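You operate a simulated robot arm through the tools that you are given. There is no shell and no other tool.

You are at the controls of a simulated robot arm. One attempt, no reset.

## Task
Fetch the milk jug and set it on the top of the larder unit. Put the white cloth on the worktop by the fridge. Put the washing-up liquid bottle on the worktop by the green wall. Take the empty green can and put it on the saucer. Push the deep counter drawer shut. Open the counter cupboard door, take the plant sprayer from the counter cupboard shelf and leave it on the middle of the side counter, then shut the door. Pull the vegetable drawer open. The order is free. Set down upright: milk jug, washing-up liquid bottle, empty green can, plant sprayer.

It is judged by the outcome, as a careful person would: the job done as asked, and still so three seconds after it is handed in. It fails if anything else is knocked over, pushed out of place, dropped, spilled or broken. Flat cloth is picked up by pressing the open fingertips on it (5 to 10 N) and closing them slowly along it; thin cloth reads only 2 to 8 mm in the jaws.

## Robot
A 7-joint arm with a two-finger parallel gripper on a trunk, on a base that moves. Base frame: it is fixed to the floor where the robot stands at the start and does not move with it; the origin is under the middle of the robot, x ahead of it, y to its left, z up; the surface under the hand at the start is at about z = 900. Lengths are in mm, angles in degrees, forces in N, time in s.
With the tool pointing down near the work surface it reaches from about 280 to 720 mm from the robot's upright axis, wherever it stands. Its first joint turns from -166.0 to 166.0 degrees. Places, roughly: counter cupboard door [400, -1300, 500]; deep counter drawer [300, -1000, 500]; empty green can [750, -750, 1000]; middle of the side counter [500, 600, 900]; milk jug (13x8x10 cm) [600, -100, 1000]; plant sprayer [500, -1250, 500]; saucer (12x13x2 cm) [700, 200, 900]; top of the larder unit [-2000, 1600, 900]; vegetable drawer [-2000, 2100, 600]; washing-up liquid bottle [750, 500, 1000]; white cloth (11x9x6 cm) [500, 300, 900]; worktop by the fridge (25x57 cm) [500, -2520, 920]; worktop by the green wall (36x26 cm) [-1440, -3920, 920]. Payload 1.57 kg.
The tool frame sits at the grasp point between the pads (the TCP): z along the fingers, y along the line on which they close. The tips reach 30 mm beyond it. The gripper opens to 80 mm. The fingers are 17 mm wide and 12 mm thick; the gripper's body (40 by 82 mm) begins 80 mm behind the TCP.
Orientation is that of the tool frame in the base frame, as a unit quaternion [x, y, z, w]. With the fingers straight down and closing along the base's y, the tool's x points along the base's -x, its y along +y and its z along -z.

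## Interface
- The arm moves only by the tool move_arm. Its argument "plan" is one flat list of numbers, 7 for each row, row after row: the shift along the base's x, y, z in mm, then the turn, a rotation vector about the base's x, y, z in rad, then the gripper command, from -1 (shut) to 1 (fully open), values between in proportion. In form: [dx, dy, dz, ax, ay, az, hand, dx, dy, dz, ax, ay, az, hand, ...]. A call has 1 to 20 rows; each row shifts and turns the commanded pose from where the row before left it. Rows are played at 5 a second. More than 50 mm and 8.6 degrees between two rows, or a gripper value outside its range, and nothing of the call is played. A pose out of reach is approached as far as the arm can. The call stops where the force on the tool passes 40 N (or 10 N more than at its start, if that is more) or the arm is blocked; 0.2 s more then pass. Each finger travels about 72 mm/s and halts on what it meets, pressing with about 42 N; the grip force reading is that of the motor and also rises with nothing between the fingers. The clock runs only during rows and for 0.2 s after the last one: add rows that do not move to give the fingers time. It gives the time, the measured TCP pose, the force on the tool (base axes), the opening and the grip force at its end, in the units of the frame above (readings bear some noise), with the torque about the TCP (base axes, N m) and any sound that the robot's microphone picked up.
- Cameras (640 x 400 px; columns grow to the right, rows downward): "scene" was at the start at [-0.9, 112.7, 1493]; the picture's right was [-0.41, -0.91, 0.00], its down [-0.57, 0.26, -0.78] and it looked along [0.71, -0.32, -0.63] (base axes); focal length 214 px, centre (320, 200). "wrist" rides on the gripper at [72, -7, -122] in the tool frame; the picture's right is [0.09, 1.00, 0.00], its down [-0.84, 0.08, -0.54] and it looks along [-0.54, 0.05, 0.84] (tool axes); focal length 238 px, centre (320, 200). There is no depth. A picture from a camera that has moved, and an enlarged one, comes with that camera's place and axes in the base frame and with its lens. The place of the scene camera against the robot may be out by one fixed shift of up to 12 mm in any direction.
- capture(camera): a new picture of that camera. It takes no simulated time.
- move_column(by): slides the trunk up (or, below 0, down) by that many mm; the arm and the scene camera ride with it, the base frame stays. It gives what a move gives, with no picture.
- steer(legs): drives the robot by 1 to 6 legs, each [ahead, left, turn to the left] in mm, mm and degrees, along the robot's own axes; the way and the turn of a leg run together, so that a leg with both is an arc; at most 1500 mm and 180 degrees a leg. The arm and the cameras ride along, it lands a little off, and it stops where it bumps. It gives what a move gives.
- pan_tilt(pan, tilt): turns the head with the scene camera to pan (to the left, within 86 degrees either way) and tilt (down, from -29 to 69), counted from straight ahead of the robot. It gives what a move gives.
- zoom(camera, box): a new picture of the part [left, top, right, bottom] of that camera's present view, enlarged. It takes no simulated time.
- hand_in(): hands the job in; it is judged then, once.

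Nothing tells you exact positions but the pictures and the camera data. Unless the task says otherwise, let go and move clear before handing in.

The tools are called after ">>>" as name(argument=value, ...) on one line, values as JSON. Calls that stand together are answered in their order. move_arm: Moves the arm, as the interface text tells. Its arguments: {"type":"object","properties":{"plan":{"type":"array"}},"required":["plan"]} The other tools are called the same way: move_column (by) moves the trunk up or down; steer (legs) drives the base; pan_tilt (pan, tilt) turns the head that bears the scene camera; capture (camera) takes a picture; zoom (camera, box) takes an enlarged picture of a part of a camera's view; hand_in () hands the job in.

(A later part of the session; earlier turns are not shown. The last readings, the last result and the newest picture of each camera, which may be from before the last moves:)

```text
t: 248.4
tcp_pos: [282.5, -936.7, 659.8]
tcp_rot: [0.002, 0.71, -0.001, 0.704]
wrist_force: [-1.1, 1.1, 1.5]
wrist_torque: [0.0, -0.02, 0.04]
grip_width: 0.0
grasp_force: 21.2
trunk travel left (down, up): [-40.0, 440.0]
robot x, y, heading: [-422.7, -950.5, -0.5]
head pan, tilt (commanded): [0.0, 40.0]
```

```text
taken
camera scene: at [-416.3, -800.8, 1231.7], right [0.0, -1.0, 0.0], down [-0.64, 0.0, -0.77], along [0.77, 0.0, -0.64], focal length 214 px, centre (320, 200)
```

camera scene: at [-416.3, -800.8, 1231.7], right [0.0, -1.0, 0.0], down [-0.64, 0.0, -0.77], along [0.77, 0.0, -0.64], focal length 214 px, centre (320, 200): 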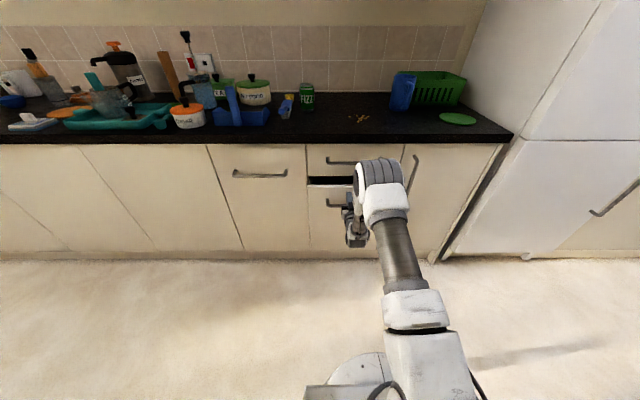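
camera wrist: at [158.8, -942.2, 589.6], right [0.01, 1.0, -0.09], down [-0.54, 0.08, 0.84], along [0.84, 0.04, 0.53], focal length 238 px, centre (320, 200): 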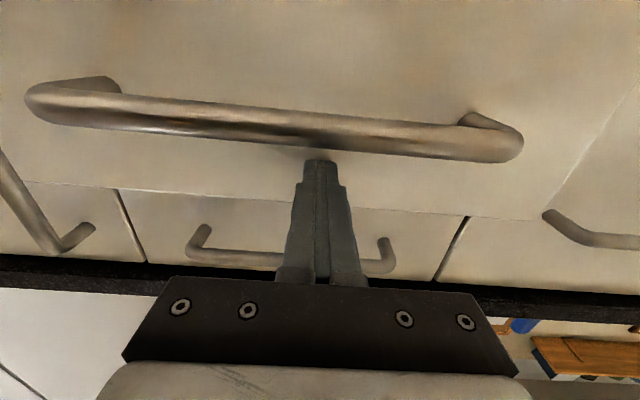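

Nearly closed; continuing in smaller steps until it seats.

>>> move_arm(plan=[8, 0, 0, 0, 0, 0, -1, 8, 0, 0, 0, 0, 0, -1, 8, 0, 0, 0, 0, 0, -1, 6, 0, 0, 0, 0, 0, -1, 0, 0, 0, 0, 0, 0, -1])

>>> capture(camera="wrist")

>>> zoom(camera="scene", box=[290, 130, 450, 260])

```text
t: 249.6
tcp_pos: [313.3, -937.6, 660.5]
tcp_rot: [0.003, 0.71, -0.002, 0.705]
wrist_force: [-0.6, 0.3, -0.6]
wrist_torque: [0.02, -0.01, 0.02]
grip_width: 0.0
grasp_force: 21.0
trunk travel left (down, up): [-40.0, 440.0]
robot x, y, heading: [-423.5, -950.3, 0.0]
head pan, tilt (commanded): [0.0, 40.0]
```

```text
taken
camera wrist: at [189.2, -943.1, 590.1], right [0.01, 1.0, -0.09], down [-0.54, 0.08, 0.84], along [0.84, 0.04, 0.53], focal length 238 px, centre (320, 200)
```

wrist: 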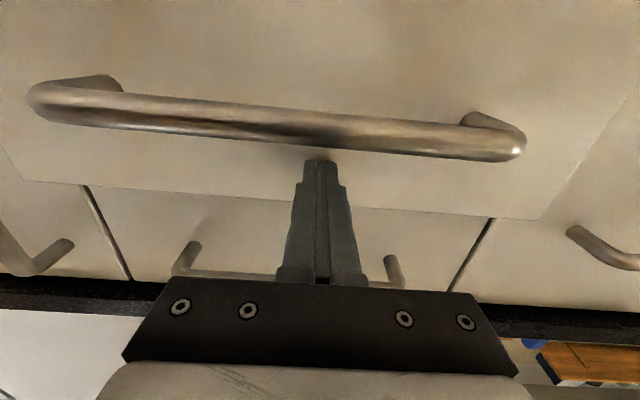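

```text
3.08 times, centred on (370, 195) of scene
camera zoom: at [-416.1, -800.9, 1231.7], right [0.0, -1.0, 0.0], down [-0.64, 0.0, -0.77], along [0.77, 0.0, -0.64], focal length 660 px, centre (166, 215)
```

zoom: 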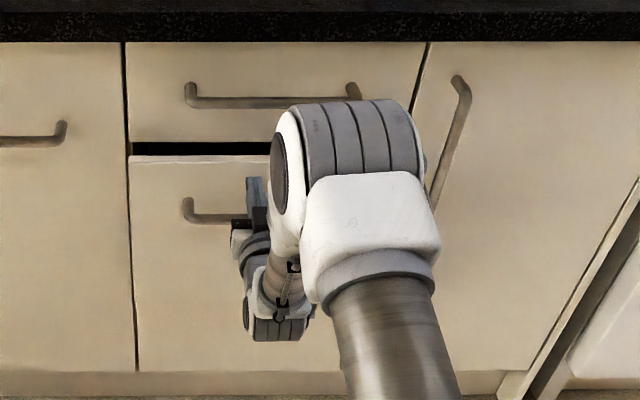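

>>> move_arm(plan=[6, 0, 0, 0, 0, 0, -1, 6, 0, 0, 0, 0, 0, -1, 6, 0, 0, 0, 0, 0, -1, 0, 0, 0, 0, 0, 0, -1])

>>> zoom(camera="scene", box=[290, 130, 450, 260])

```text
t: 250.6
tcp_pos: [328.3, -937.5, 660.6]
tcp_rot: [0.003, 0.709, -0.002, 0.705]
wrist_force: [-2.4, 1.0, -1.8]
wrist_torque: [-0.01, 0.03, 0.07]
grip_width: 0.1
grasp_force: 21.7
trunk travel left (down, up): [-40.0, 440.0]
robot x, y, heading: [-420.5, -945.5, -0.2]
head pan, tilt (commanded): [0.0, 40.0]
```

```text
3.08 times, centred on (370, 195) of scene
camera zoom: at [-416.2, -800.8, 1231.7], right [0.0, -1.0, 0.0], down [-0.64, 0.0, -0.77], along [0.77, 0.0, -0.64], focal length 660 px, centre (166, 215)
```

zoom: 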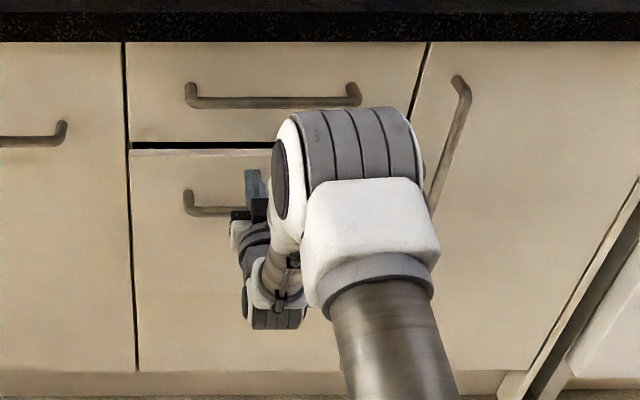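

>>> move_arm(plan=[5, 0, 0, 0, 0, 0, -1, 5, 0, 0, 0, 0, 0, -1, 4, 0, 0, 0, 0, 0, -1, 4, 0, 0, 0, 0, 0, -1, 0, 0, 0, 0, 0, 0, -1])

>>> zoom(camera="scene", box=[290, 130, 450, 260])

>>> capture(camera="wrist")

```text
t: 251.8
tcp_pos: [349.6, -934.5, 660.4]
tcp_rot: [0.003, 0.71, -0.001, 0.705]
wrist_force: [0.2, 0.0, 0.0]
wrist_torque: [0.03, 0.03, 0.01]
grip_width: 0.0
grasp_force: 21.8
trunk travel left (down, up): [-40.0, 440.0]
robot x, y, heading: [-420.2, -949.7, -0.3]
head pan, tilt (commanded): [0.0, 40.0]
```

```text
3.08 times, centred on (370, 195) of scene
camera zoom: at [-416.2, -800.8, 1231.7], right [0.0, -1.0, 0.0], down [-0.64, 0.0, -0.77], along [0.77, 0.0, -0.64], focal length 660 px, centre (166, 215)
```

zoom: 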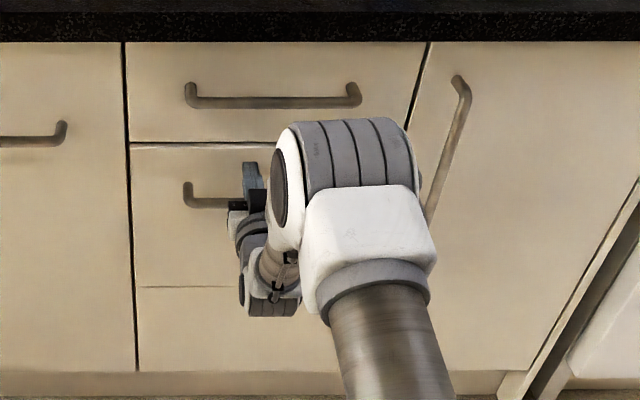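

```text
taken
camera wrist: at [225.8, -941.6, 590.4], right [0.0, 1.0, -0.09], down [-0.54, 0.08, 0.84], along [0.84, 0.04, 0.53], focal length 238 px, centre (320, 200)
```

wrist: 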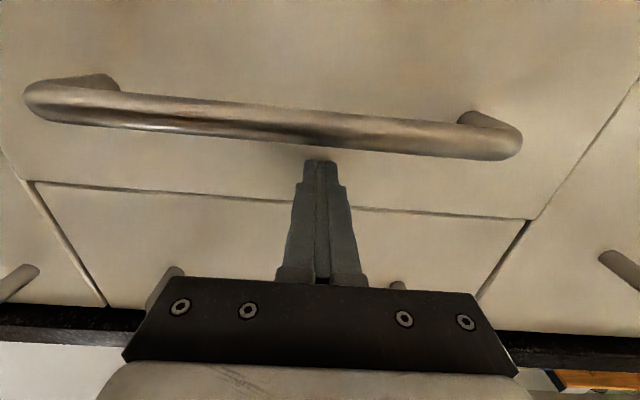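

Almost flush. A few more mm until it seats against its stop.

>>> move_arm(plan=[3, 0, 0, 0, 0, 0, -1, 3, 0, 0, 0, 0, 0, -1, 3, 0, 0, 0, 0, 0, -1, 0, 0, 0, 0, 0, 0, -1])

>>> zoom(camera="scene", box=[290, 130, 450, 260])

>>> capture(camera="wrist")

```text
t: 252.7
tcp_pos: [354.8, -935.2, 661.0]
tcp_rot: [0.003, 0.709, -0.001, 0.705]
wrist_force: [-18.0, 0.4, 8.5]
wrist_torque: [0.0, -0.38, 0.07]
grip_width: 0.0
grasp_force: 21.3
trunk travel left (down, up): [-40.0, 440.0]
robot x, y, heading: [-422.8, -951.9, -0.4]
head pan, tilt (commanded): [0.0, 40.0]
stopped in row 4: the force on the tool passed its limit at 44 N (the readings are from after the stop); the commanded pose is now the measured one
```

```text
3.08 times, centred on (370, 195) of scene
camera zoom: at [-418.5, -800.9, 1231.9], right [0.0, -1.0, 0.0], down [-0.64, 0.0, -0.77], along [0.77, 0.0, -0.64], focal length 660 px, centre (166, 215)
```

zoom: 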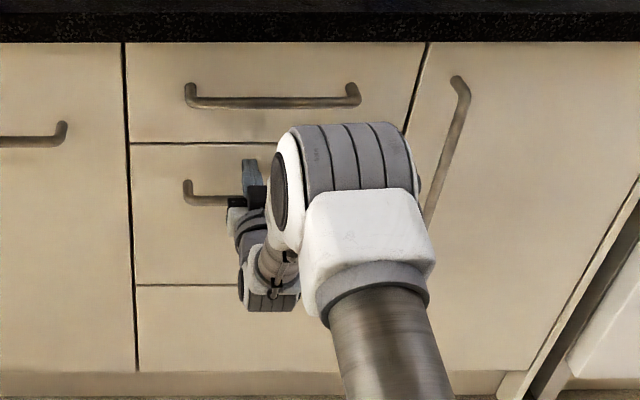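

```text
taken
camera wrist: at [231.6, -941.4, 591.1], right [0.01, 1.0, -0.09], down [-0.54, 0.08, 0.84], along [0.84, 0.04, 0.53], focal length 238 px, centre (320, 200)
```

wrist: 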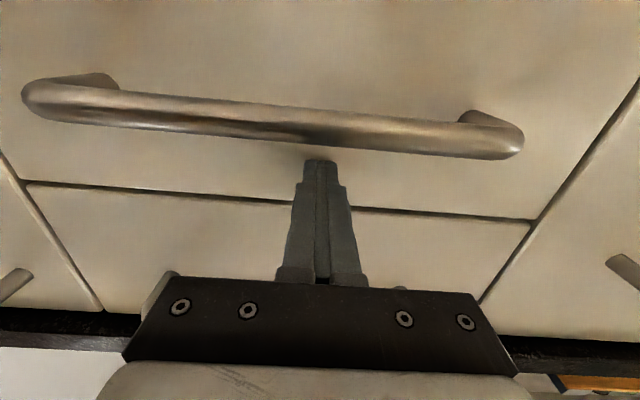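

The deep drawer is shut. While I'm low, I'll next open the counter cupboard door: its vertical handle is near [350, -1197, 560–800]. Retract, drive a bit closer and look.

>>> move_arm(plan=[-10, 0, 0, 0, 0, 0, -1, -35, 0, 0, 0, 0, 0, -1, -45, 0, 0, 0, 0, 0, -1, -45, 0, 0, 0, 0, 0, -1, -45, 0, 0, 0, 0, 0, -1, -45, 0, 0, 0, 0, 0, -1, -40, 0, 0, 0, 0, 0, 0, 0, 0, 0, 0, 0, 0, 1])

>>> steer(legs=[[150, -60, 0]])

>>> move_arm(plan=[0, -30, 3, 0, 0, 0, 1, 0, -40, 3, 0, 0, 0, 1, 0, -45, 3, 0, 0, 0, 1, 0, -45, 3, 0, 0, 0, 1, 0, -35, 3, 0, 0, 0, 1, 0, 0, 0, 0, 0, 0, 1])

>>> capture(camera="wrist")

>>> capture(camera="scene")

```text
t: 254.5
tcp_pos: [86.9, -939.4, 657.9]
tcp_rot: [0.003, 0.71, -0.001, 0.704]
wrist_force: [-0.1, 0.0, 0.3]
wrist_torque: [0.04, 0.01, -0.01]
grip_width: 77.7
grasp_force: 0.2
trunk travel left (down, up): [-40.0, 440.0]
robot x, y, heading: [-423.4, -949.9, -0.3]
head pan, tilt (commanded): [0.0, 40.0]
```

```text
t: 256.1
tcp_pos: [238.0, -1002.0, 657.7]
tcp_rot: [0.003, 0.711, -0.002, 0.704]
wrist_force: [0.8, 0.3, 0.0]
wrist_torque: [-0.03, 0.01, 0.0]
grip_width: 79.8
grasp_force: 0.0
trunk travel left (down, up): [-40.0, 440.0]
robot x, y, heading: [-273.0, -1007.9, -0.3]
head pan, tilt (commanded): [0.0, 40.0]
```

```text
t: 257.5
tcp_pos: [236.2, -1196.9, 672.3]
tcp_rot: [0.005, 0.711, -0.004, 0.703]
wrist_force: [0.4, 0.8, 0.5]
wrist_torque: [-0.01, -0.01, 0.01]
grip_width: 79.9
grasp_force: 0.0
trunk travel left (down, up): [-40.0, 440.0]
robot x, y, heading: [-273.4, -1009.4, -0.6]
head pan, tilt (commanded): [0.0, 40.0]
```

```text
taken
camera wrist: at [113.4, -1203.5, 602.5], right [0.01, 1.0, -0.09], down [-0.53, 0.08, 0.84], along [0.85, 0.04, 0.53], focal length 238 px, centre (320, 200)
```

wrist: 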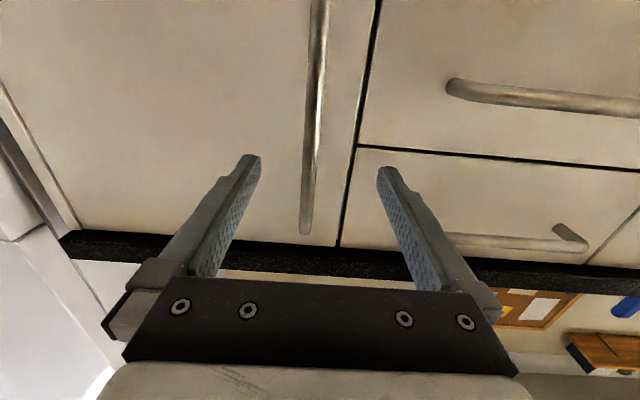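

```text
taken
camera scene: at [-266.0, -861.6, 1231.7], right [-0.01, -1.0, 0.0], down [-0.64, 0.0, -0.77], along [0.77, 0.0, -0.64], focal length 214 px, centre (320, 200)
```

scene: 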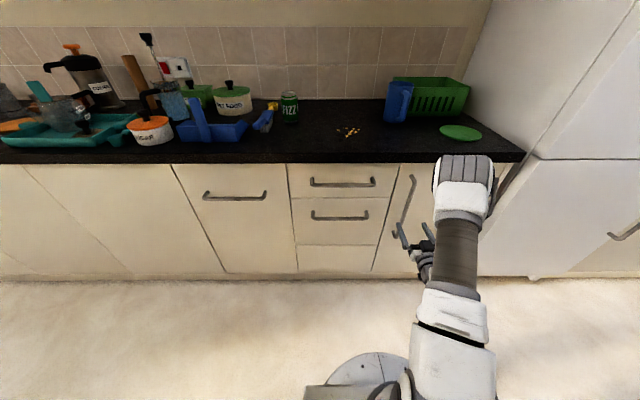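

The vertical bar lies between the open fingers (y ≈ -1206). I'll shift 8 mm, advance so the bar is between the pads, and grip it.

>>> move_arm(plan=[20, -8, 0, 0, 0, 0, 1, 30, 0, 0, 0, 0, 0, 1, 25, 0, 0, 0, 0, 0, 1, 15, 0, 0, 0, 0, 0, 1, 8, 0, 0, 0, 0, 0, 1, 0, 0, 0, 0, 0, 0, 1])

>>> capture(camera="wrist")

```text
t: 258.9
tcp_pos: [335.4, -1204.3, 672.5]
tcp_rot: [0.003, 0.711, -0.002, 0.703]
wrist_force: [-0.4, -0.1, -0.4]
wrist_torque: [-0.01, -0.03, -0.02]
grip_width: 79.9
grasp_force: 0.0
trunk travel left (down, up): [-40.0, 440.0]
robot x, y, heading: [-274.7, -1012.5, -0.2]
head pan, tilt (commanded): [0.0, 40.0]
```

```text
taken
camera wrist: at [211.9, -1210.0, 602.9], right [0.01, 1.0, -0.09], down [-0.53, 0.08, 0.84], along [0.85, 0.04, 0.53], focal length 238 px, centre (320, 200)
```

wrist: 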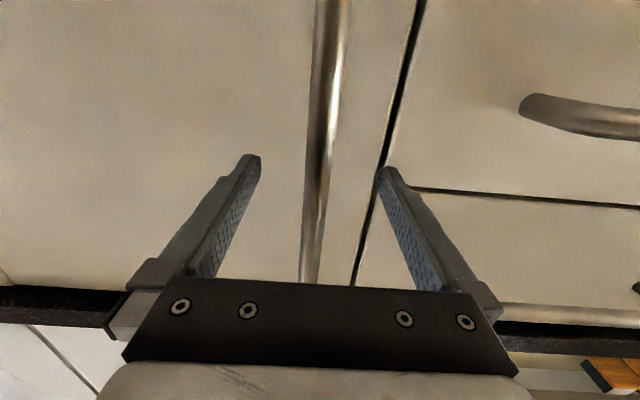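

>>> move_arm(plan=[0, 0, 0, 0, 0, 0, 0.4, 0, 0, 0, 0, 0, 0, 0, 0, 0, 0, 0, 0, 0, -0.5, 0, 0, 0, 0, 0, 0, -1, 0, 0, 0, 0, 0, 0, -1])

>>> capture(camera="wrist")

```text
t: 260.1
tcp_pos: [335.4, -1205.2, 672.6]
tcp_rot: [0.005, 0.711, -0.004, 0.703]
wrist_force: [0.9, -9.2, -0.4]
wrist_torque: [-0.07, 0.0, -0.1]
grip_width: 15.8
grasp_force: 31.4
trunk travel left (down, up): [-40.0, 440.0]
robot x, y, heading: [-271.4, -1010.0, -0.4]
head pan, tilt (commanded): [0.0, 40.0]
```

```text
taken
camera wrist: at [211.5, -1211.6, 603.0], right [0.01, 1.0, -0.09], down [-0.53, 0.08, 0.84], along [0.85, 0.04, 0.53], focal length 238 px, centre (320, 200)
```

wrist: 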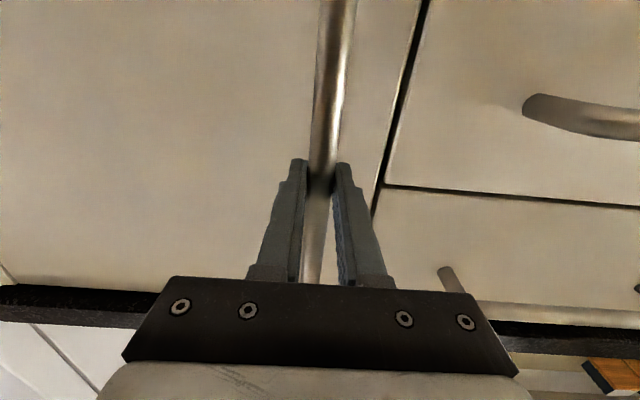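

Gripped. Now I'll pull the door open along its arc (hinge at about [385, -1515]), turning the hand at half rate.

>>> move_arm(plan=[-13.4, -2.2, 0, 0, 0, 0.022, -1, -13.4, -2.6, 0, 0, 0, 0.022, -1, -13.2, -3.3, 0, 0, 0, 0.022, -1, -13.2, -3.9, 0, 0, 0, 0.022, -1, -12.8, -4.4, 0, 0, 0, 0.022, -1, -12.8, -5.0, 0, 0, 0, 0.022, -1, 0, 0, 0, 0, 0, 0, -1])

>>> capture(camera="scene")

>>> capture(camera="wrist")

```text
t: 261.7
tcp_pos: [257.5, -1228.4, 673.9]
tcp_rot: [-0.042, 0.71, 0.042, 0.701]
wrist_force: [11.1, -24.9, -4.0]
wrist_torque: [-0.11, 0.36, -0.16]
grip_width: 15.7
grasp_force: 30.8
trunk travel left (down, up): [-40.0, 440.0]
robot x, y, heading: [-270.5, -1007.3, -0.6]
head pan, tilt (commanded): [0.0, 40.0]
```

```text
taken
camera scene: at [-265.2, -862.8, 1231.8], right [-0.01, -1.0, 0.0], down [-0.64, 0.01, -0.77], along [0.77, 0.0, -0.64], focal length 214 px, centre (320, 200)
```

scene: 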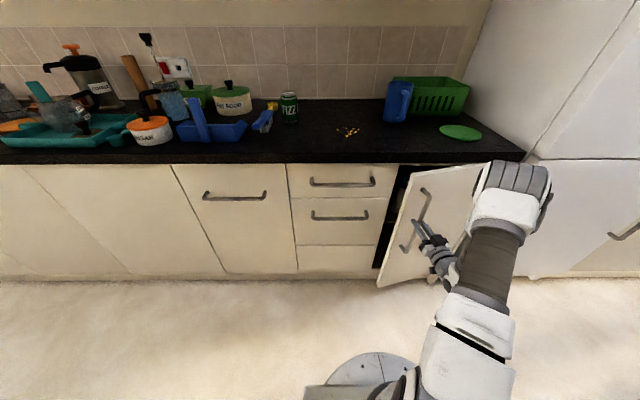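

```text
taken
camera wrist: at [135.4, -1249.8, 603.2], right [-0.12, 0.99, -0.09], down [-0.54, 0.01, 0.84], along [0.83, 0.15, 0.53], focal length 238 px, centre (320, 200)
```

wrist: 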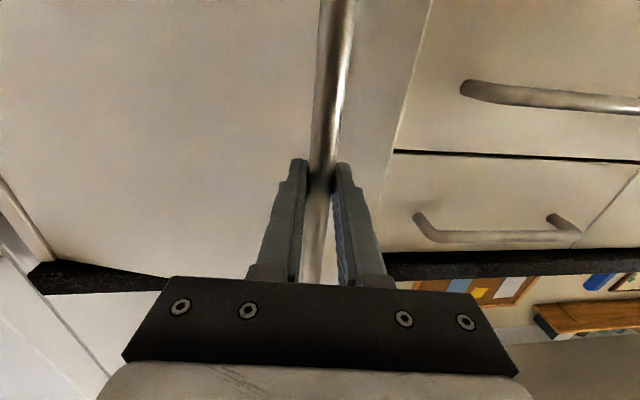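

The door is swinging. I'll continue along the arc with a small inward correction.

>>> move_arm(plan=[-11, -7, 0, 0, 0, 0.022, -1, -12.4, -6.4, 0, 0, 0, 0.022, -1, -12, -7, 0, 0, 0, 0.022, -1, -11.8, -7.5, 0, 0, 0, 0.022, -1, -11.3, -8, 0, 0, 0, 0.022, -1, -11, -8.6, 0, 0, 0, 0.022, -1, 0, 0, 0, 0, 0, 0, -1])

>>> capture(camera="scene")

```text
t: 263.3
tcp_pos: [186.8, -1270.9, 672.9]
tcp_rot: [-0.09, 0.705, 0.092, 0.698]
wrist_force: [1.9, -3.3, -0.5]
wrist_torque: [0.17, -0.9, -0.05]
grip_width: 15.7
grasp_force: 31.8
trunk travel left (down, up): [-40.0, 440.0]
robot x, y, heading: [-270.8, -1007.0, -0.2]
head pan, tilt (commanded): [0.0, 40.0]
```

```text
taken
camera scene: at [-266.1, -861.7, 1231.7], right [-0.01, -1.0, 0.0], down [-0.64, 0.0, -0.77], along [0.77, 0.0, -0.64], focal length 214 px, centre (320, 200)
```

scene: 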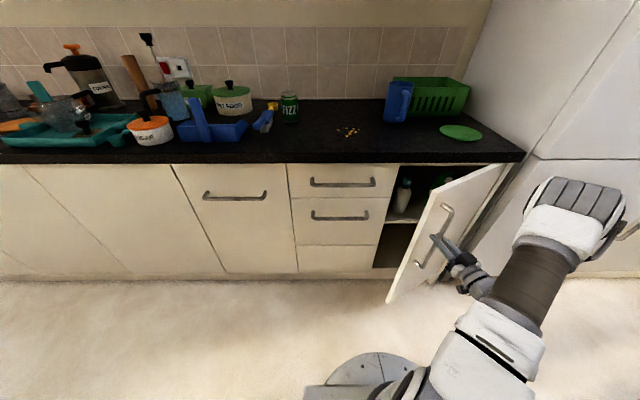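

Continuing the swing to about 55–60°.

>>> move_arm(plan=[-10.4, -8.9, 0, 0, 0, 0.022, -1, -10.2, -9.2, 0, 0, 0, 0.022, -1, -9.6, -9.8, 0, 0, 0, 0.022, -1, -9.4, -10.2, 0, 0, 0, 0.022, -1, -8.7, -10.6, 0, 0, 0, 0.022, -1, -8.5, -10.9, 0, 0, 0, 0.022, -1, -7.8, -11.4, 0, 0, 0, 0.022, -1, -7.6, -11.7, 0, 0, 0, 0.022, -1, 0, 0, 0, 0, 0, 0, -1])

>>> capture(camera="scene")

>>> capture(camera="wrist")

```text
t: 264.7
tcp_pos: [132.1, -1324.4, 673.1]
tcp_rot: [-0.133, 0.698, 0.136, 0.69]
wrist_force: [-6.8, 4.4, 6.0]
wrist_torque: [-0.24, 0.1, -0.01]
grip_width: 15.7
grasp_force: 31.8
trunk travel left (down, up): [-40.0, 440.0]
robot x, y, heading: [-272.5, -1008.5, -0.6]
head pan, tilt (commanded): [0.0, 40.0]
stopped in row 6: the force on the tool passed its limit at 41 N (the readings are from after the stop); the commanded pose is now the measured one
```

```text
taken
camera scene: at [-266.9, -860.9, 1231.7], right [-0.01, -1.0, 0.0], down [-0.64, 0.0, -0.77], along [0.77, -0.01, -0.64], focal length 214 px, centre (320, 200)
```

scene: 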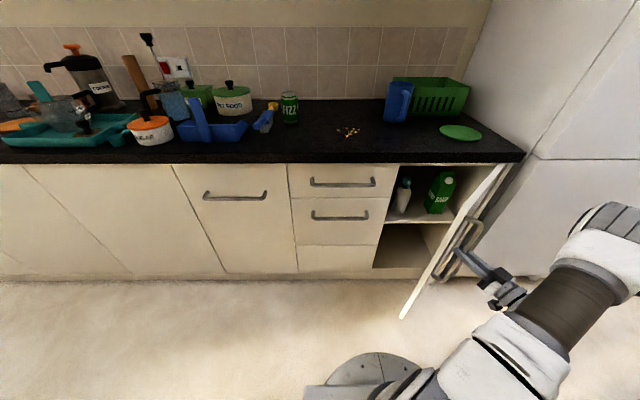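

```text
taken
camera wrist: at [19.9, -1376.1, 602.7], right [-0.38, 0.92, -0.09], down [-0.52, -0.13, 0.84], along [0.77, 0.36, 0.53], focal length 238 px, centre (320, 200)
```

wrist: 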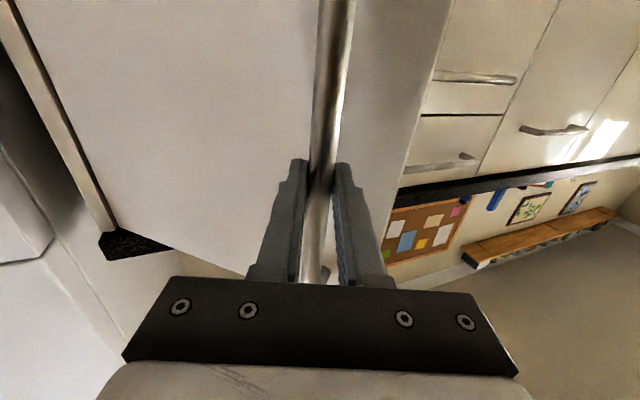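

The door is at about 45° and I can see the sprayer on the shelf inside. I'll release the handle, back off, and then push the door further open from its inner side.

>>> move_arm(plan=[0, 0, 0, 0, 0, 0, 0, 0, 0, 0, 0, 0, 0, 1, 0, 0, 0, 0, 0, 0, 1, -20, -8, 0, 0, 0, 0, 1, -37, -15, 0, 0, 0, 0, 1, -37, -15, 0, 0, 0, 0, 1, 0, 0, 0, 0, 0, 0, 0])

>>> capture(camera="scene")

>>> zoom(camera="scene", box=[360, 140, 520, 280])

```text
t: 266.3
tcp_pos: [37.2, -1361.0, 670.2]
tcp_rot: [-0.133, 0.698, 0.136, 0.69]
wrist_force: [-0.6, -0.2, -0.3]
wrist_torque: [0.0, 0.0, -0.01]
grip_width: 39.7
grasp_force: 0.2
trunk travel left (down, up): [-40.0, 440.0]
robot x, y, heading: [-272.9, -1009.3, -0.4]
head pan, tilt (commanded): [0.0, 40.0]
```

```text
taken
camera scene: at [-266.3, -861.4, 1231.7], right [-0.01, -1.0, 0.0], down [-0.64, 0.0, -0.77], along [0.77, 0.0, -0.64], focal length 214 px, centre (320, 200)
```

scene: 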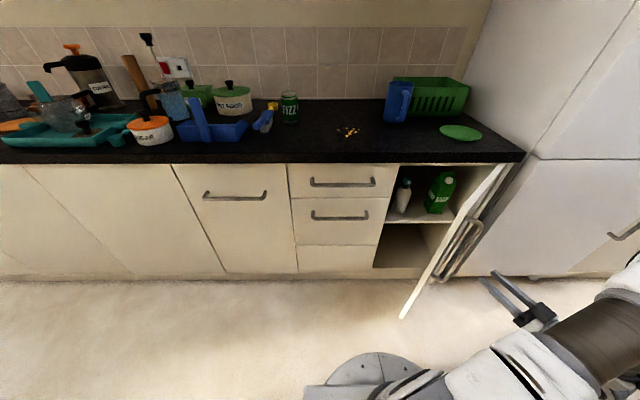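

```text
2.86 times, centred on (440, 210) of scene
camera zoom: at [-266.3, -861.4, 1231.7], right [-0.01, -1.0, 0.0], down [-0.64, 0.0, -0.77], along [0.77, 0.0, -0.64], focal length 613 px, centre (-23, 171)
```

zoom: 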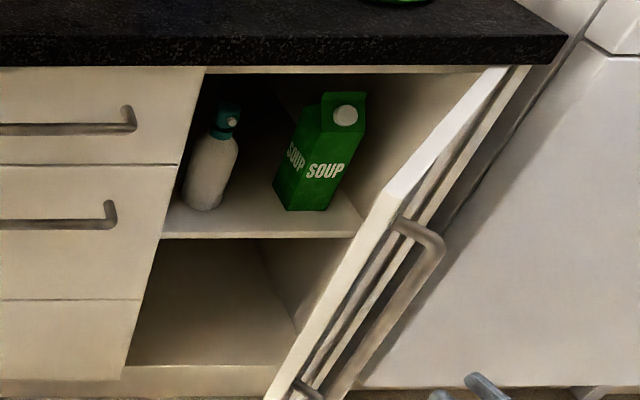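

Inside are the sprayer (left, near [470, -1239], shelf z ≈ 540) and a soup carton on its right. I'll bring the closed hand around the door's free edge to its inner side.

>>> move_arm(plan=[-20, 30, 0, 0, 0, -0.13, 0, -20, 40, 0, 0, 0, -0.13, -1, 0, 45, 0, 0, 0, -0.125, -1, 0, 45, 0, 0, 0, 0, -1, 0, 45, 0, 0, 0, 0, -1, 20, 0, 0, 0, 0, 0, -1, 45, 0, 0, 0, 0, 0, -1, 45, 0, 0, 0, 0, 0, -1, 45, 0, 0, 0, 0, 0, -1, 45, 0, 0, 0, 0, 0, -1, 0, 0, 0, 0, 0, 0, -1])

>>> capture(camera="scene")

>>> capture(camera="wrist")

```text
t: 267.9
tcp_pos: [13.2, -1205.3, 617.0]
tcp_rot: [0.01, 0.769, -0.041, 0.638]
wrist_force: [-0.2, -0.4, -0.4]
wrist_torque: [0.02, -0.02, -0.02]
grip_width: 0.0
grasp_force: 21.5
out of reach, approached as far as the arm can: row 5
trunk travel left (down, up): [-40.0, 440.0]
robot x, y, heading: [-273.2, -1011.7, -0.6]
head pan, tilt (commanded): [0.0, 40.0]
stopped in row 8: the arm was blocked; the commanded pose is now the measured one
```

```text
taken
camera scene: at [-266.4, -861.4, 1231.7], right [-0.01, -1.0, 0.0], down [-0.64, 0.0, -0.77], along [0.77, -0.01, -0.64], focal length 214 px, centre (320, 200)
```

scene: 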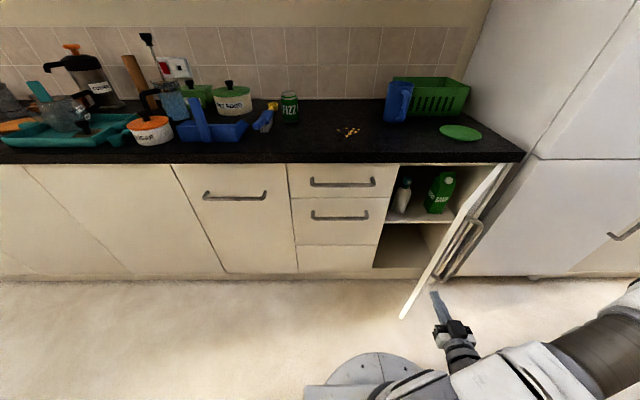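

```text
taken
camera wrist: at [-120.3, -1205.3, 570.3], right [0.05, 0.99, -0.14], down [-0.37, 0.15, 0.92], along [0.93, 0.0, 0.37], focal length 238 px, centre (320, 200)
```

wrist: 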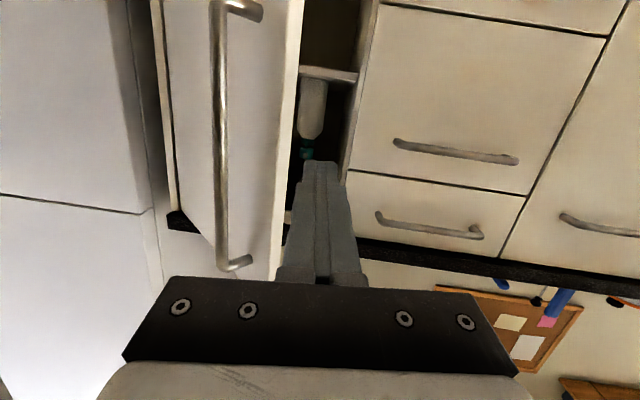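

The arm folded too close to the base. I'll back the robot off to get working room and then re-extend the arm on the inner side of the door.

>>> steer(legs=[[-170, -130, 0.5]])

>>> move_arm(plan=[30, 15, 5, 0.025, 0, 0.034, -1, 35, 30, 5, 0.025, 0, 0.034, -1, 35, 35, 5, 0, 0, 0, -1, 35, 35, 5, 0, 0, 0, -1, 30, 35, 5, 0, 0, 0, -1, 20, 25, 5, 0, 0, 0, -1, 0, 0, 0, 0, 0, 0, -1])

>>> capture(camera="scene")

>>> capture(camera="wrist")

```text
t: 269.7
tcp_pos: [-152.6, -1331.2, 616.6]
tcp_rot: [0.006, 0.769, -0.038, 0.638]
wrist_force: [0.9, -0.1, 0.2]
wrist_torque: [-0.01, -0.03, 0.01]
grip_width: 0.1
grasp_force: 21.2
trunk travel left (down, up): [-40.0, 440.0]
robot x, y, heading: [-436.8, -1138.1, -0.1]
head pan, tilt (commanded): [0.0, 40.0]
```

```text
t: 271.3
tcp_pos: [35.3, -1156.4, 647.3]
tcp_rot: [-0.003, 0.769, 0.003, 0.639]
wrist_force: [-0.1, 0.5, -0.2]
wrist_torque: [0.0, 0.01, 0.04]
grip_width: 0.3
grasp_force: 21.3
trunk travel left (down, up): [-40.0, 440.0]
robot x, y, heading: [-439.6, -1137.1, 0.0]
head pan, tilt (commanded): [0.0, 40.0]
```

```text
taken
camera scene: at [-435.9, -989.3, 1231.7], right [0.0, -1.0, 0.0], down [-0.64, 0.0, -0.77], along [0.77, 0.0, -0.64], focal length 214 px, centre (320, 200)
```

scene: 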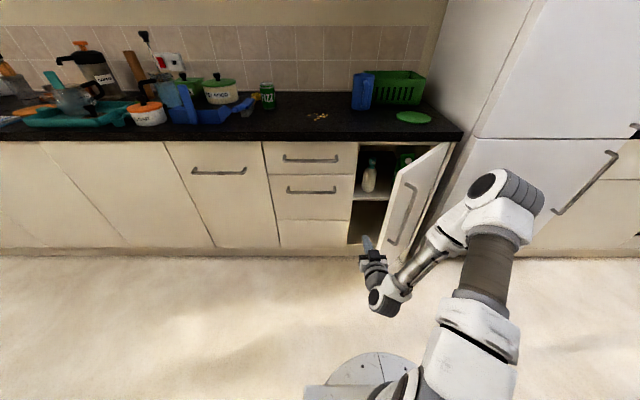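

```text
taken
camera wrist: at [-99.2, -1164.4, 599.4], right [-0.03, 1.0, -0.09], down [-0.38, 0.07, 0.92], along [0.92, 0.06, 0.38], focal length 238 px, centre (320, 200)
```

wrist: 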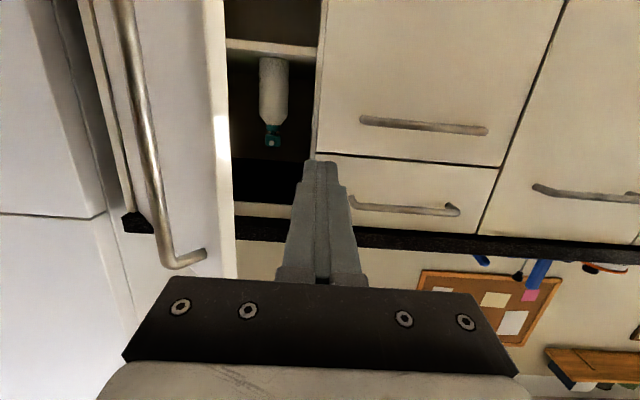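

Now I'll extend to the inner side of the door and push it open toward -y.

>>> move_arm(plan=[35, 5, 0, 0, 0, 0, -1, 40, 0, 0, 0, 0, 0, -1, 40, 0, 0, 0, 0, 0, -1, 40, 0, 0, 0, 0, 0, -1, 0, 0, 0, 0, 0, 0, -1])

>>> move_arm(plan=[0, -20, 0, 0, 0, 0, -1, 0, -25, 0, 0, 0, 0, -1, 0, -25, 0, 0, 0, 0, -1, 0, -25, 0, 0, 0, 0, -1, 0, -25, 0, 0, 0, 0, -1, 0, -25, 0, 0, 0, 0, -1, 0, -25, 0, 0, 0, 0, -1, 0, 0, 0, 0, 0, 0, -1])

>>> capture(camera="scene")

>>> capture(camera="wrist")

```text
t: 272.5
tcp_pos: [188.3, -1154.2, 646.0]
tcp_rot: [-0.003, 0.769, 0.003, 0.64]
wrist_force: [0.1, -0.7, 0.5]
wrist_torque: [-0.04, -0.02, -0.01]
grip_width: 0.0
grasp_force: 20.7
trunk travel left (down, up): [-40.0, 440.0]
robot x, y, heading: [-442.9, -1135.1, 0.2]
head pan, tilt (commanded): [0.0, 40.0]
```

```text
t: 273.6
tcp_pos: [187.3, -1255.7, 648.2]
tcp_rot: [-0.006, 0.769, 0.005, 0.639]
wrist_force: [-4.5, 4.9, 3.7]
wrist_torque: [-0.19, 0.13, -0.45]
grip_width: 0.0
grasp_force: 21.5
trunk travel left (down, up): [-40.0, 440.0]
robot x, y, heading: [-441.9, -1136.7, 0.2]
head pan, tilt (commanded): [0.0, 40.0]
stopped in row 5: the force on the tool passed its limit at 48 N (the readings are from after the stop); the commanded pose is now the measured one
```

```text
taken
camera scene: at [-436.6, -988.8, 1231.7], right [0.0, -1.0, 0.0], down [-0.64, 0.0, -0.77], along [0.77, 0.0, -0.64], focal length 214 px, centre (320, 200)
```

scene: 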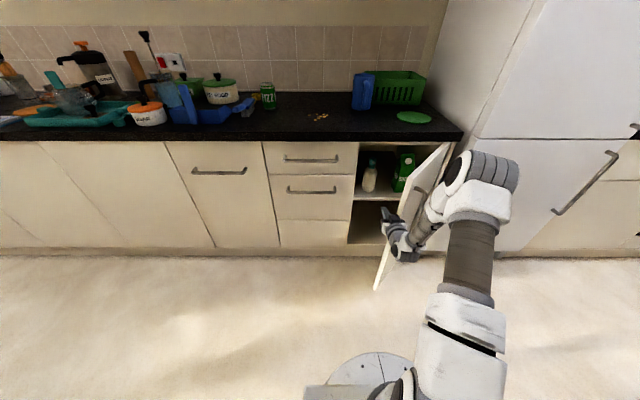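

```text
taken
camera wrist: at [52.9, -1263.9, 599.8], right [-0.03, 1.0, -0.09], down [-0.38, 0.07, 0.92], along [0.92, 0.07, 0.38], focal length 238 px, centre (320, 200)
```

wrist: 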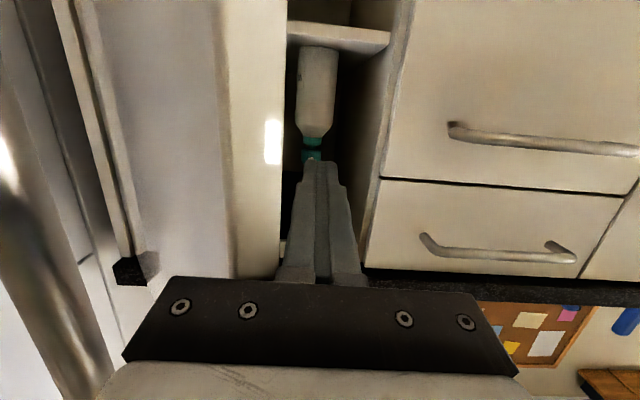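

The door was getting pinched between the hand and my own forearm. I'll withdraw, move the base to the left, and push from the left with the hand pointing diagonally.

>>> move_arm(plan=[0, 25, 0, 0, 0, 0, -1, 0, 35, 0, 0, 0, 0, -1, 0, 35, 0, 0, 0, 0, -1, -40, 5, 0, 0, 0, 0, -1, -45, 0, 0, 0, 0, 0, -1, -45, 0, 0, 0, 0, 0, -1, -25, 0, 0, 0, 0, 0, -1, 0, 0, 0, 0, 0, 0, -1])

>>> steer(legs=[[0, 280, 0], [140, 0, 0]])

>>> capture(camera="scene")

```text
t: 275.4
tcp_pos: [32.1, -1156.2, 645.4]
tcp_rot: [-0.006, 0.769, 0.005, 0.639]
wrist_force: [-0.3, 0.2, -0.1]
wrist_torque: [0.01, -0.02, 0.01]
grip_width: 0.0
grasp_force: 20.9
trunk travel left (down, up): [-40.0, 440.0]
robot x, y, heading: [-440.5, -1139.5, 0.2]
head pan, tilt (commanded): [0.0, 40.0]
```

```text
t: 279.3
tcp_pos: [174.1, -876.9, 644.4]
tcp_rot: [-0.003, 0.77, 0.003, 0.638]
wrist_force: [-0.5, -0.3, 0.1]
wrist_torque: [-0.02, 0.01, -0.04]
grip_width: 0.0
grasp_force: 21.0
trunk travel left (down, up): [-40.0, 440.0]
robot x, y, heading: [-297.2, -855.9, -0.5]
head pan, tilt (commanded): [0.0, 40.0]
```

```text
taken
camera scene: at [-292.7, -706.6, 1231.7], right [-0.01, -1.0, 0.0], down [-0.64, 0.0, -0.77], along [0.77, 0.0, -0.64], focal length 214 px, centre (320, 200)
```

scene: 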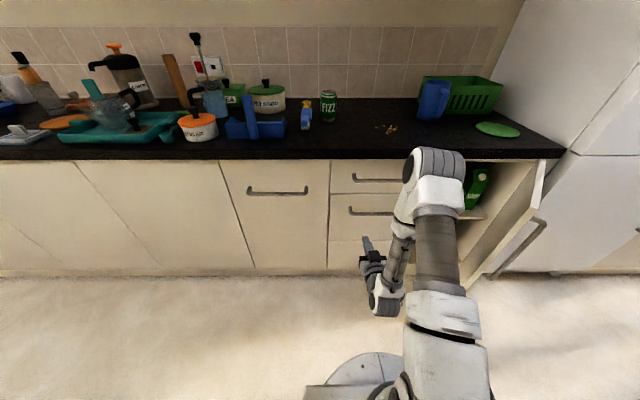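

>>> zoom(camera="scene", box=[420, 140, 600, 290])

```text
2.67 times, centred on (510, 215) of scene
camera zoom: at [-292.7, -706.6, 1231.7], right [-0.01, -1.0, 0.0], down [-0.64, 0.0, -0.77], along [0.77, 0.0, -0.64], focal length 572 px, centre (-187, 160)
```

zoom: 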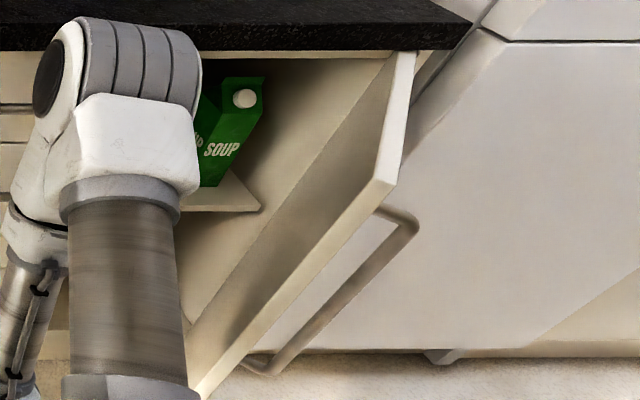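

The door is at about 50°. I'll swing the hand to point diagonally right and bring it to the door's inner face.

>>> move_arm(plan=[-5, -35, 0, 0, 0, -0.098, -1, -5, -42, 0, 0, 0, -0.098, -1, -5, -42, 0, 0, 0, -0.098, -1, -5, -42, 0, 0, 0, -0.098, -1, -5, -42, 0, 0, 0, -0.098, -1, -5, -42, 0, 0, 0, -0.098, -1, -4, -42, 0, 0, 0, -0.098, -1, 0, -40, 0, 0, 0, -0.098, -1, 0, 0, 0, 0, 0, 0, -1])

>>> capture(camera="scene")

>>> capture(camera="wrist")

```text
t: 281.3
tcp_pos: [142.7, -1206.1, 643.7]
tcp_rot: [0.291, 0.712, -0.241, 0.592]
wrist_force: [0.4, 0.5, 0.0]
wrist_torque: [0.02, -0.01, 0.0]
grip_width: 0.0
grasp_force: 21.1
trunk travel left (down, up): [-40.0, 440.0]
robot x, y, heading: [-298.8, -857.0, -0.3]
head pan, tilt (commanded): [0.0, 40.0]
```

```text
taken
camera scene: at [-292.7, -706.6, 1231.7], right [-0.01, -1.0, 0.0], down [-0.64, 0.0, -0.77], along [0.77, 0.0, -0.64], focal length 214 px, centre (320, 200)
```

scene: 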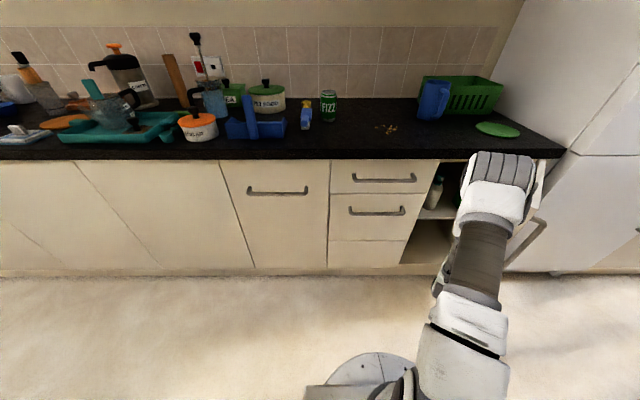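

```text
taken
camera wrist: at [41.1, -1117.8, 596.6], right [0.69, 0.72, -0.09], down [-0.22, 0.32, 0.92], along [0.69, -0.61, 0.38], focal length 238 px, centre (320, 200)
```

wrist: 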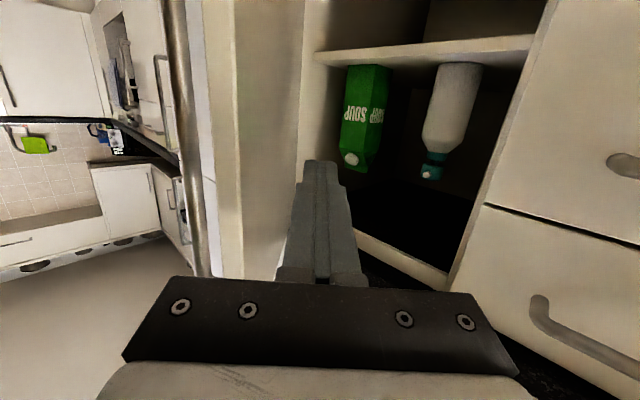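

Good inner view: SOUP carton left in picture, sprayer right. Now I'll push the door's inner face along its arc.

>>> move_arm(plan=[2, -25, 0, 0, 0, 0, -1, 2, -25, 0, 0, 0, 0, -1, 0, -19, 0, 0, 0, 0, -1, -10, -16, 0, 0, 0, 0, -1, -10, -16, 0, 0, 0, 0, -1, -10, -16, 0, 0, 0, 0, -1, 0, 0, 0, 0, 0, 0, -1])

>>> capture(camera="wrist")

>>> capture(camera="scene")

```text
t: 282.9
tcp_pos: [114.9, -1321.6, 644.0]
tcp_rot: [0.292, 0.712, -0.242, 0.591]
wrist_force: [-0.5, 0.6, 0.6]
wrist_torque: [0.04, 0.0, 0.01]
grip_width: 0.0
grasp_force: 21.6
trunk travel left (down, up): [-40.0, 440.0]
robot x, y, heading: [-299.1, -853.4, -0.2]
head pan, tilt (commanded): [0.0, 40.0]
```

```text
taken
camera wrist: at [13.0, -1233.3, 597.1], right [0.69, 0.72, -0.09], down [-0.22, 0.32, 0.92], along [0.69, -0.61, 0.38], focal length 238 px, centre (320, 200)
```

wrist: 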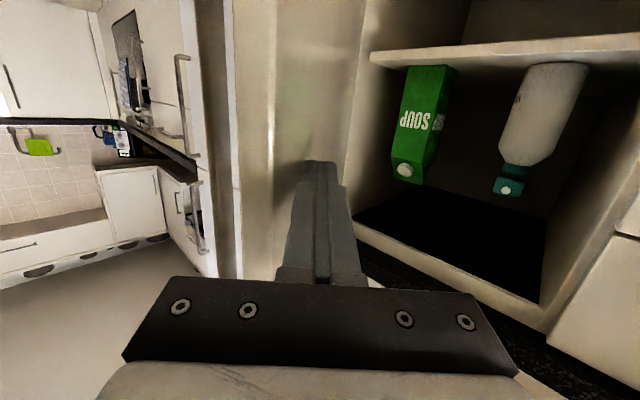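

```text
taken
camera scene: at [-292.6, -706.6, 1231.7], right [-0.01, -1.0, 0.0], down [-0.64, 0.0, -0.77], along [0.77, 0.0, -0.64], focal length 214 px, centre (320, 200)
```

scene: 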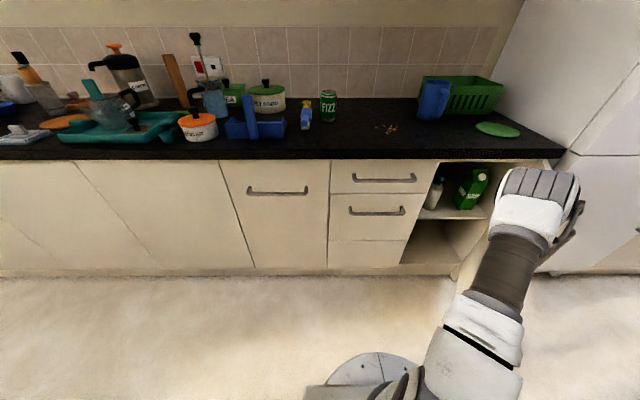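

>>> move_arm(plan=[-8, -15, 0, 0, 0, 0, -1, -8, -15, 0, 0, 0, 0, -1, -8, -15, 0, 0, 0, 0, -1, -6, -17, 0, 0, 0, 0, -1, -6, -17, 0, 0, 0, 0, -1, -5, -17, 0, 0, 0, 0, -1, 0, -15, 0, 0, 0, 0, -1, 0, -10, 0, 0, 0, 0, -1, 0, 0, 0, 0, 0, 0, -1])

>>> capture(camera="wrist")

>>> capture(camera="scene")

```text
t: 284.9
tcp_pos: [74.0, -1442.9, 645.0]
tcp_rot: [0.292, 0.712, -0.241, 0.591]
wrist_force: [0.1, -0.1, 0.6]
wrist_torque: [-0.02, 0.01, 0.01]
grip_width: 0.0
grasp_force: 20.9
trunk travel left (down, up): [-40.0, 440.0]
robot x, y, heading: [-298.9, -856.7, -0.4]
head pan, tilt (commanded): [0.0, 40.0]
```

```text
taken
camera wrist: at [-25.6, -1354.8, 598.0], right [0.69, 0.72, -0.09], down [-0.22, 0.32, 0.92], along [0.69, -0.61, 0.38], focal length 238 px, centre (320, 200)
```

wrist: 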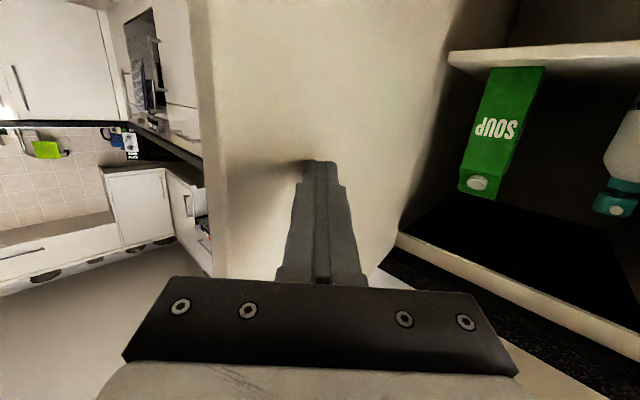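

```text
taken
camera scene: at [-292.7, -706.6, 1231.7], right [-0.01, -1.0, 0.0], down [-0.64, 0.0, -0.77], along [0.77, 0.0, -0.64], focal length 214 px, centre (320, 200)
```

scene: 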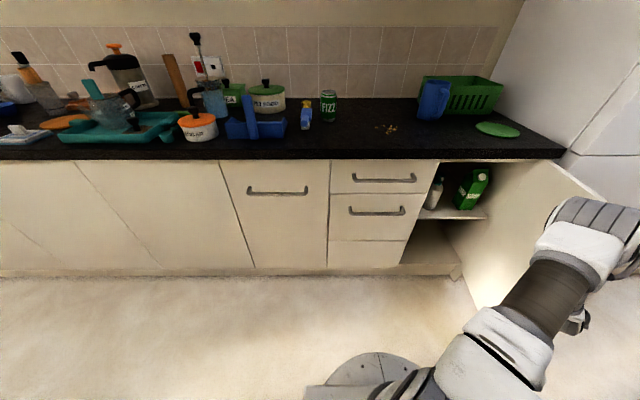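

The door is open about 85°. I'll withdraw the hand, square it up, and reposition in front of the cabinet opening.

>>> move_arm(plan=[0, 40, 0, 0, 0, 0.05, -1, 5, 45, 0, 0, 0, 0.098, -1, 10, 45, 0, 0, 0, 0.098, -1, 12, 45, 0, 0, 0, 0.098, -1, 12, 45, 0, 0, 0, 0.098, -1, 12, 45, 0, 0, 0, 0.098, -1, 12, 45, 0, 0, 0, 0.098, -1, 12, 45, 0, 0, 0, 0.098, -1, 12, 45, 0, 0, 0, 0.05, -1, 10, 45, 0, 0, 0, 0, 0, 0, 40, 0, 0, 0, 0, 1, 0, 0, 0, 0, 0, 0, 1])

>>> steer(legs=[[0, -285, 0.4]])

>>> capture(camera="scene")

>>> capture(camera="wrist")

```text
t: 287.5
tcp_pos: [170.1, -955.9, 646.6]
tcp_rot: [-0.004, 0.769, 0.004, 0.639]
wrist_force: [0.4, 0.6, 0.8]
wrist_torque: [0.01, 0.01, 0.01]
grip_width: 80.0
grasp_force: 0.2
trunk travel left (down, up): [-40.0, 440.0]
robot x, y, heading: [-298.1, -852.7, -0.1]
head pan, tilt (commanded): [0.0, 40.0]
```

```text
t: 290.2
tcp_pos: [172.8, -1236.2, 645.8]
tcp_rot: [-0.01, 0.769, 0.009, 0.639]
wrist_force: [0.2, 0.0, 0.4]
wrist_torque: [0.0, 0.01, 0.01]
grip_width: 80.3
grasp_force: 0.0
trunk travel left (down, up): [-40.0, 440.0]
robot x, y, heading: [-297.5, -1141.0, 0.4]
head pan, tilt (commanded): [0.0, 40.0]
```

```text
taken
camera scene: at [-294.0, -993.8, 1231.7], right [0.01, -1.0, 0.0], down [-0.64, -0.01, -0.77], along [0.77, 0.01, -0.64], focal length 214 px, centre (320, 200)
```

scene: 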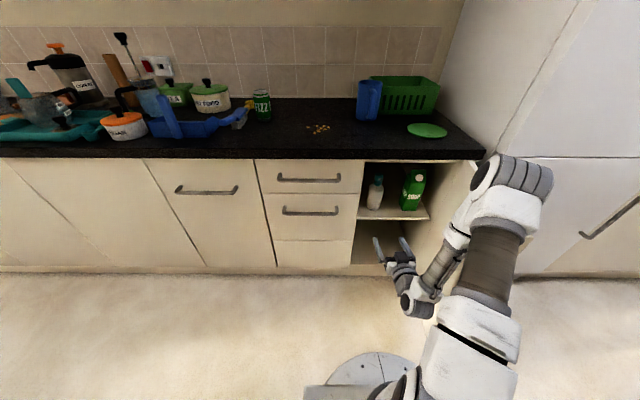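

```text
taken
camera wrist: at [38.5, -1246.2, 598.7], right [-0.04, 1.0, -0.09], down [-0.38, 0.07, 0.92], along [0.92, 0.07, 0.38], focal length 238 px, centre (320, 200)
```

wrist: 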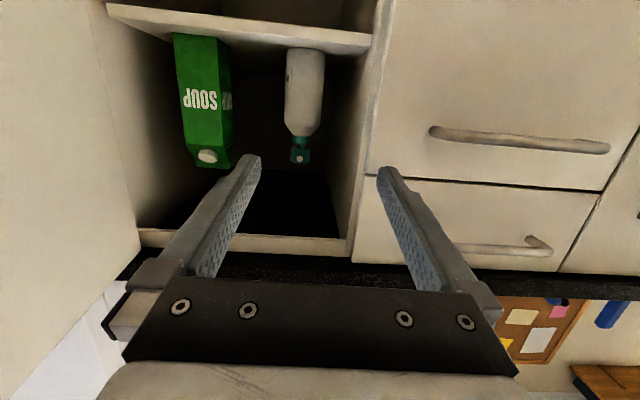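

>>> zoom(camera="wrist", box=[230, 20, 390, 180])

>>> zoom(camera="scene", box=[340, 150, 450, 240])

```text
2.50 times, centred on (310, 100) of wrist
camera zoom: at [38.5, -1246.2, 598.7], right [-0.04, 1.0, -0.09], down [-0.38, 0.07, 0.92], along [0.92, 0.07, 0.38], focal length 596 px, centre (345, 450)
```

zoom: 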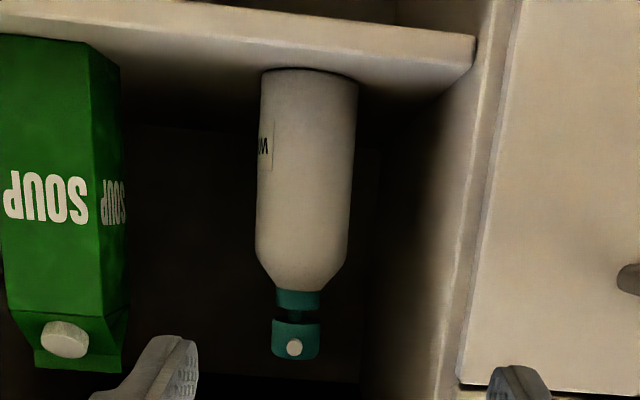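

```text
4.44 times, centred on (395, 195) of scene
camera zoom: at [-294.0, -993.8, 1231.7], right [0.01, -1.0, 0.0], down [-0.64, -0.01, -0.77], along [0.77, 0.01, -0.64], focal length 953 px, centre (-13, 222)
```

zoom: 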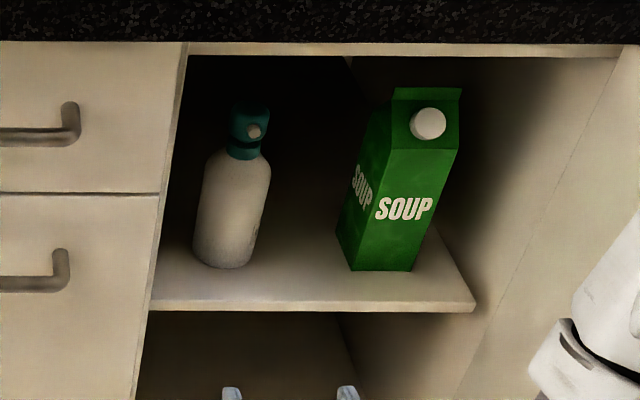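

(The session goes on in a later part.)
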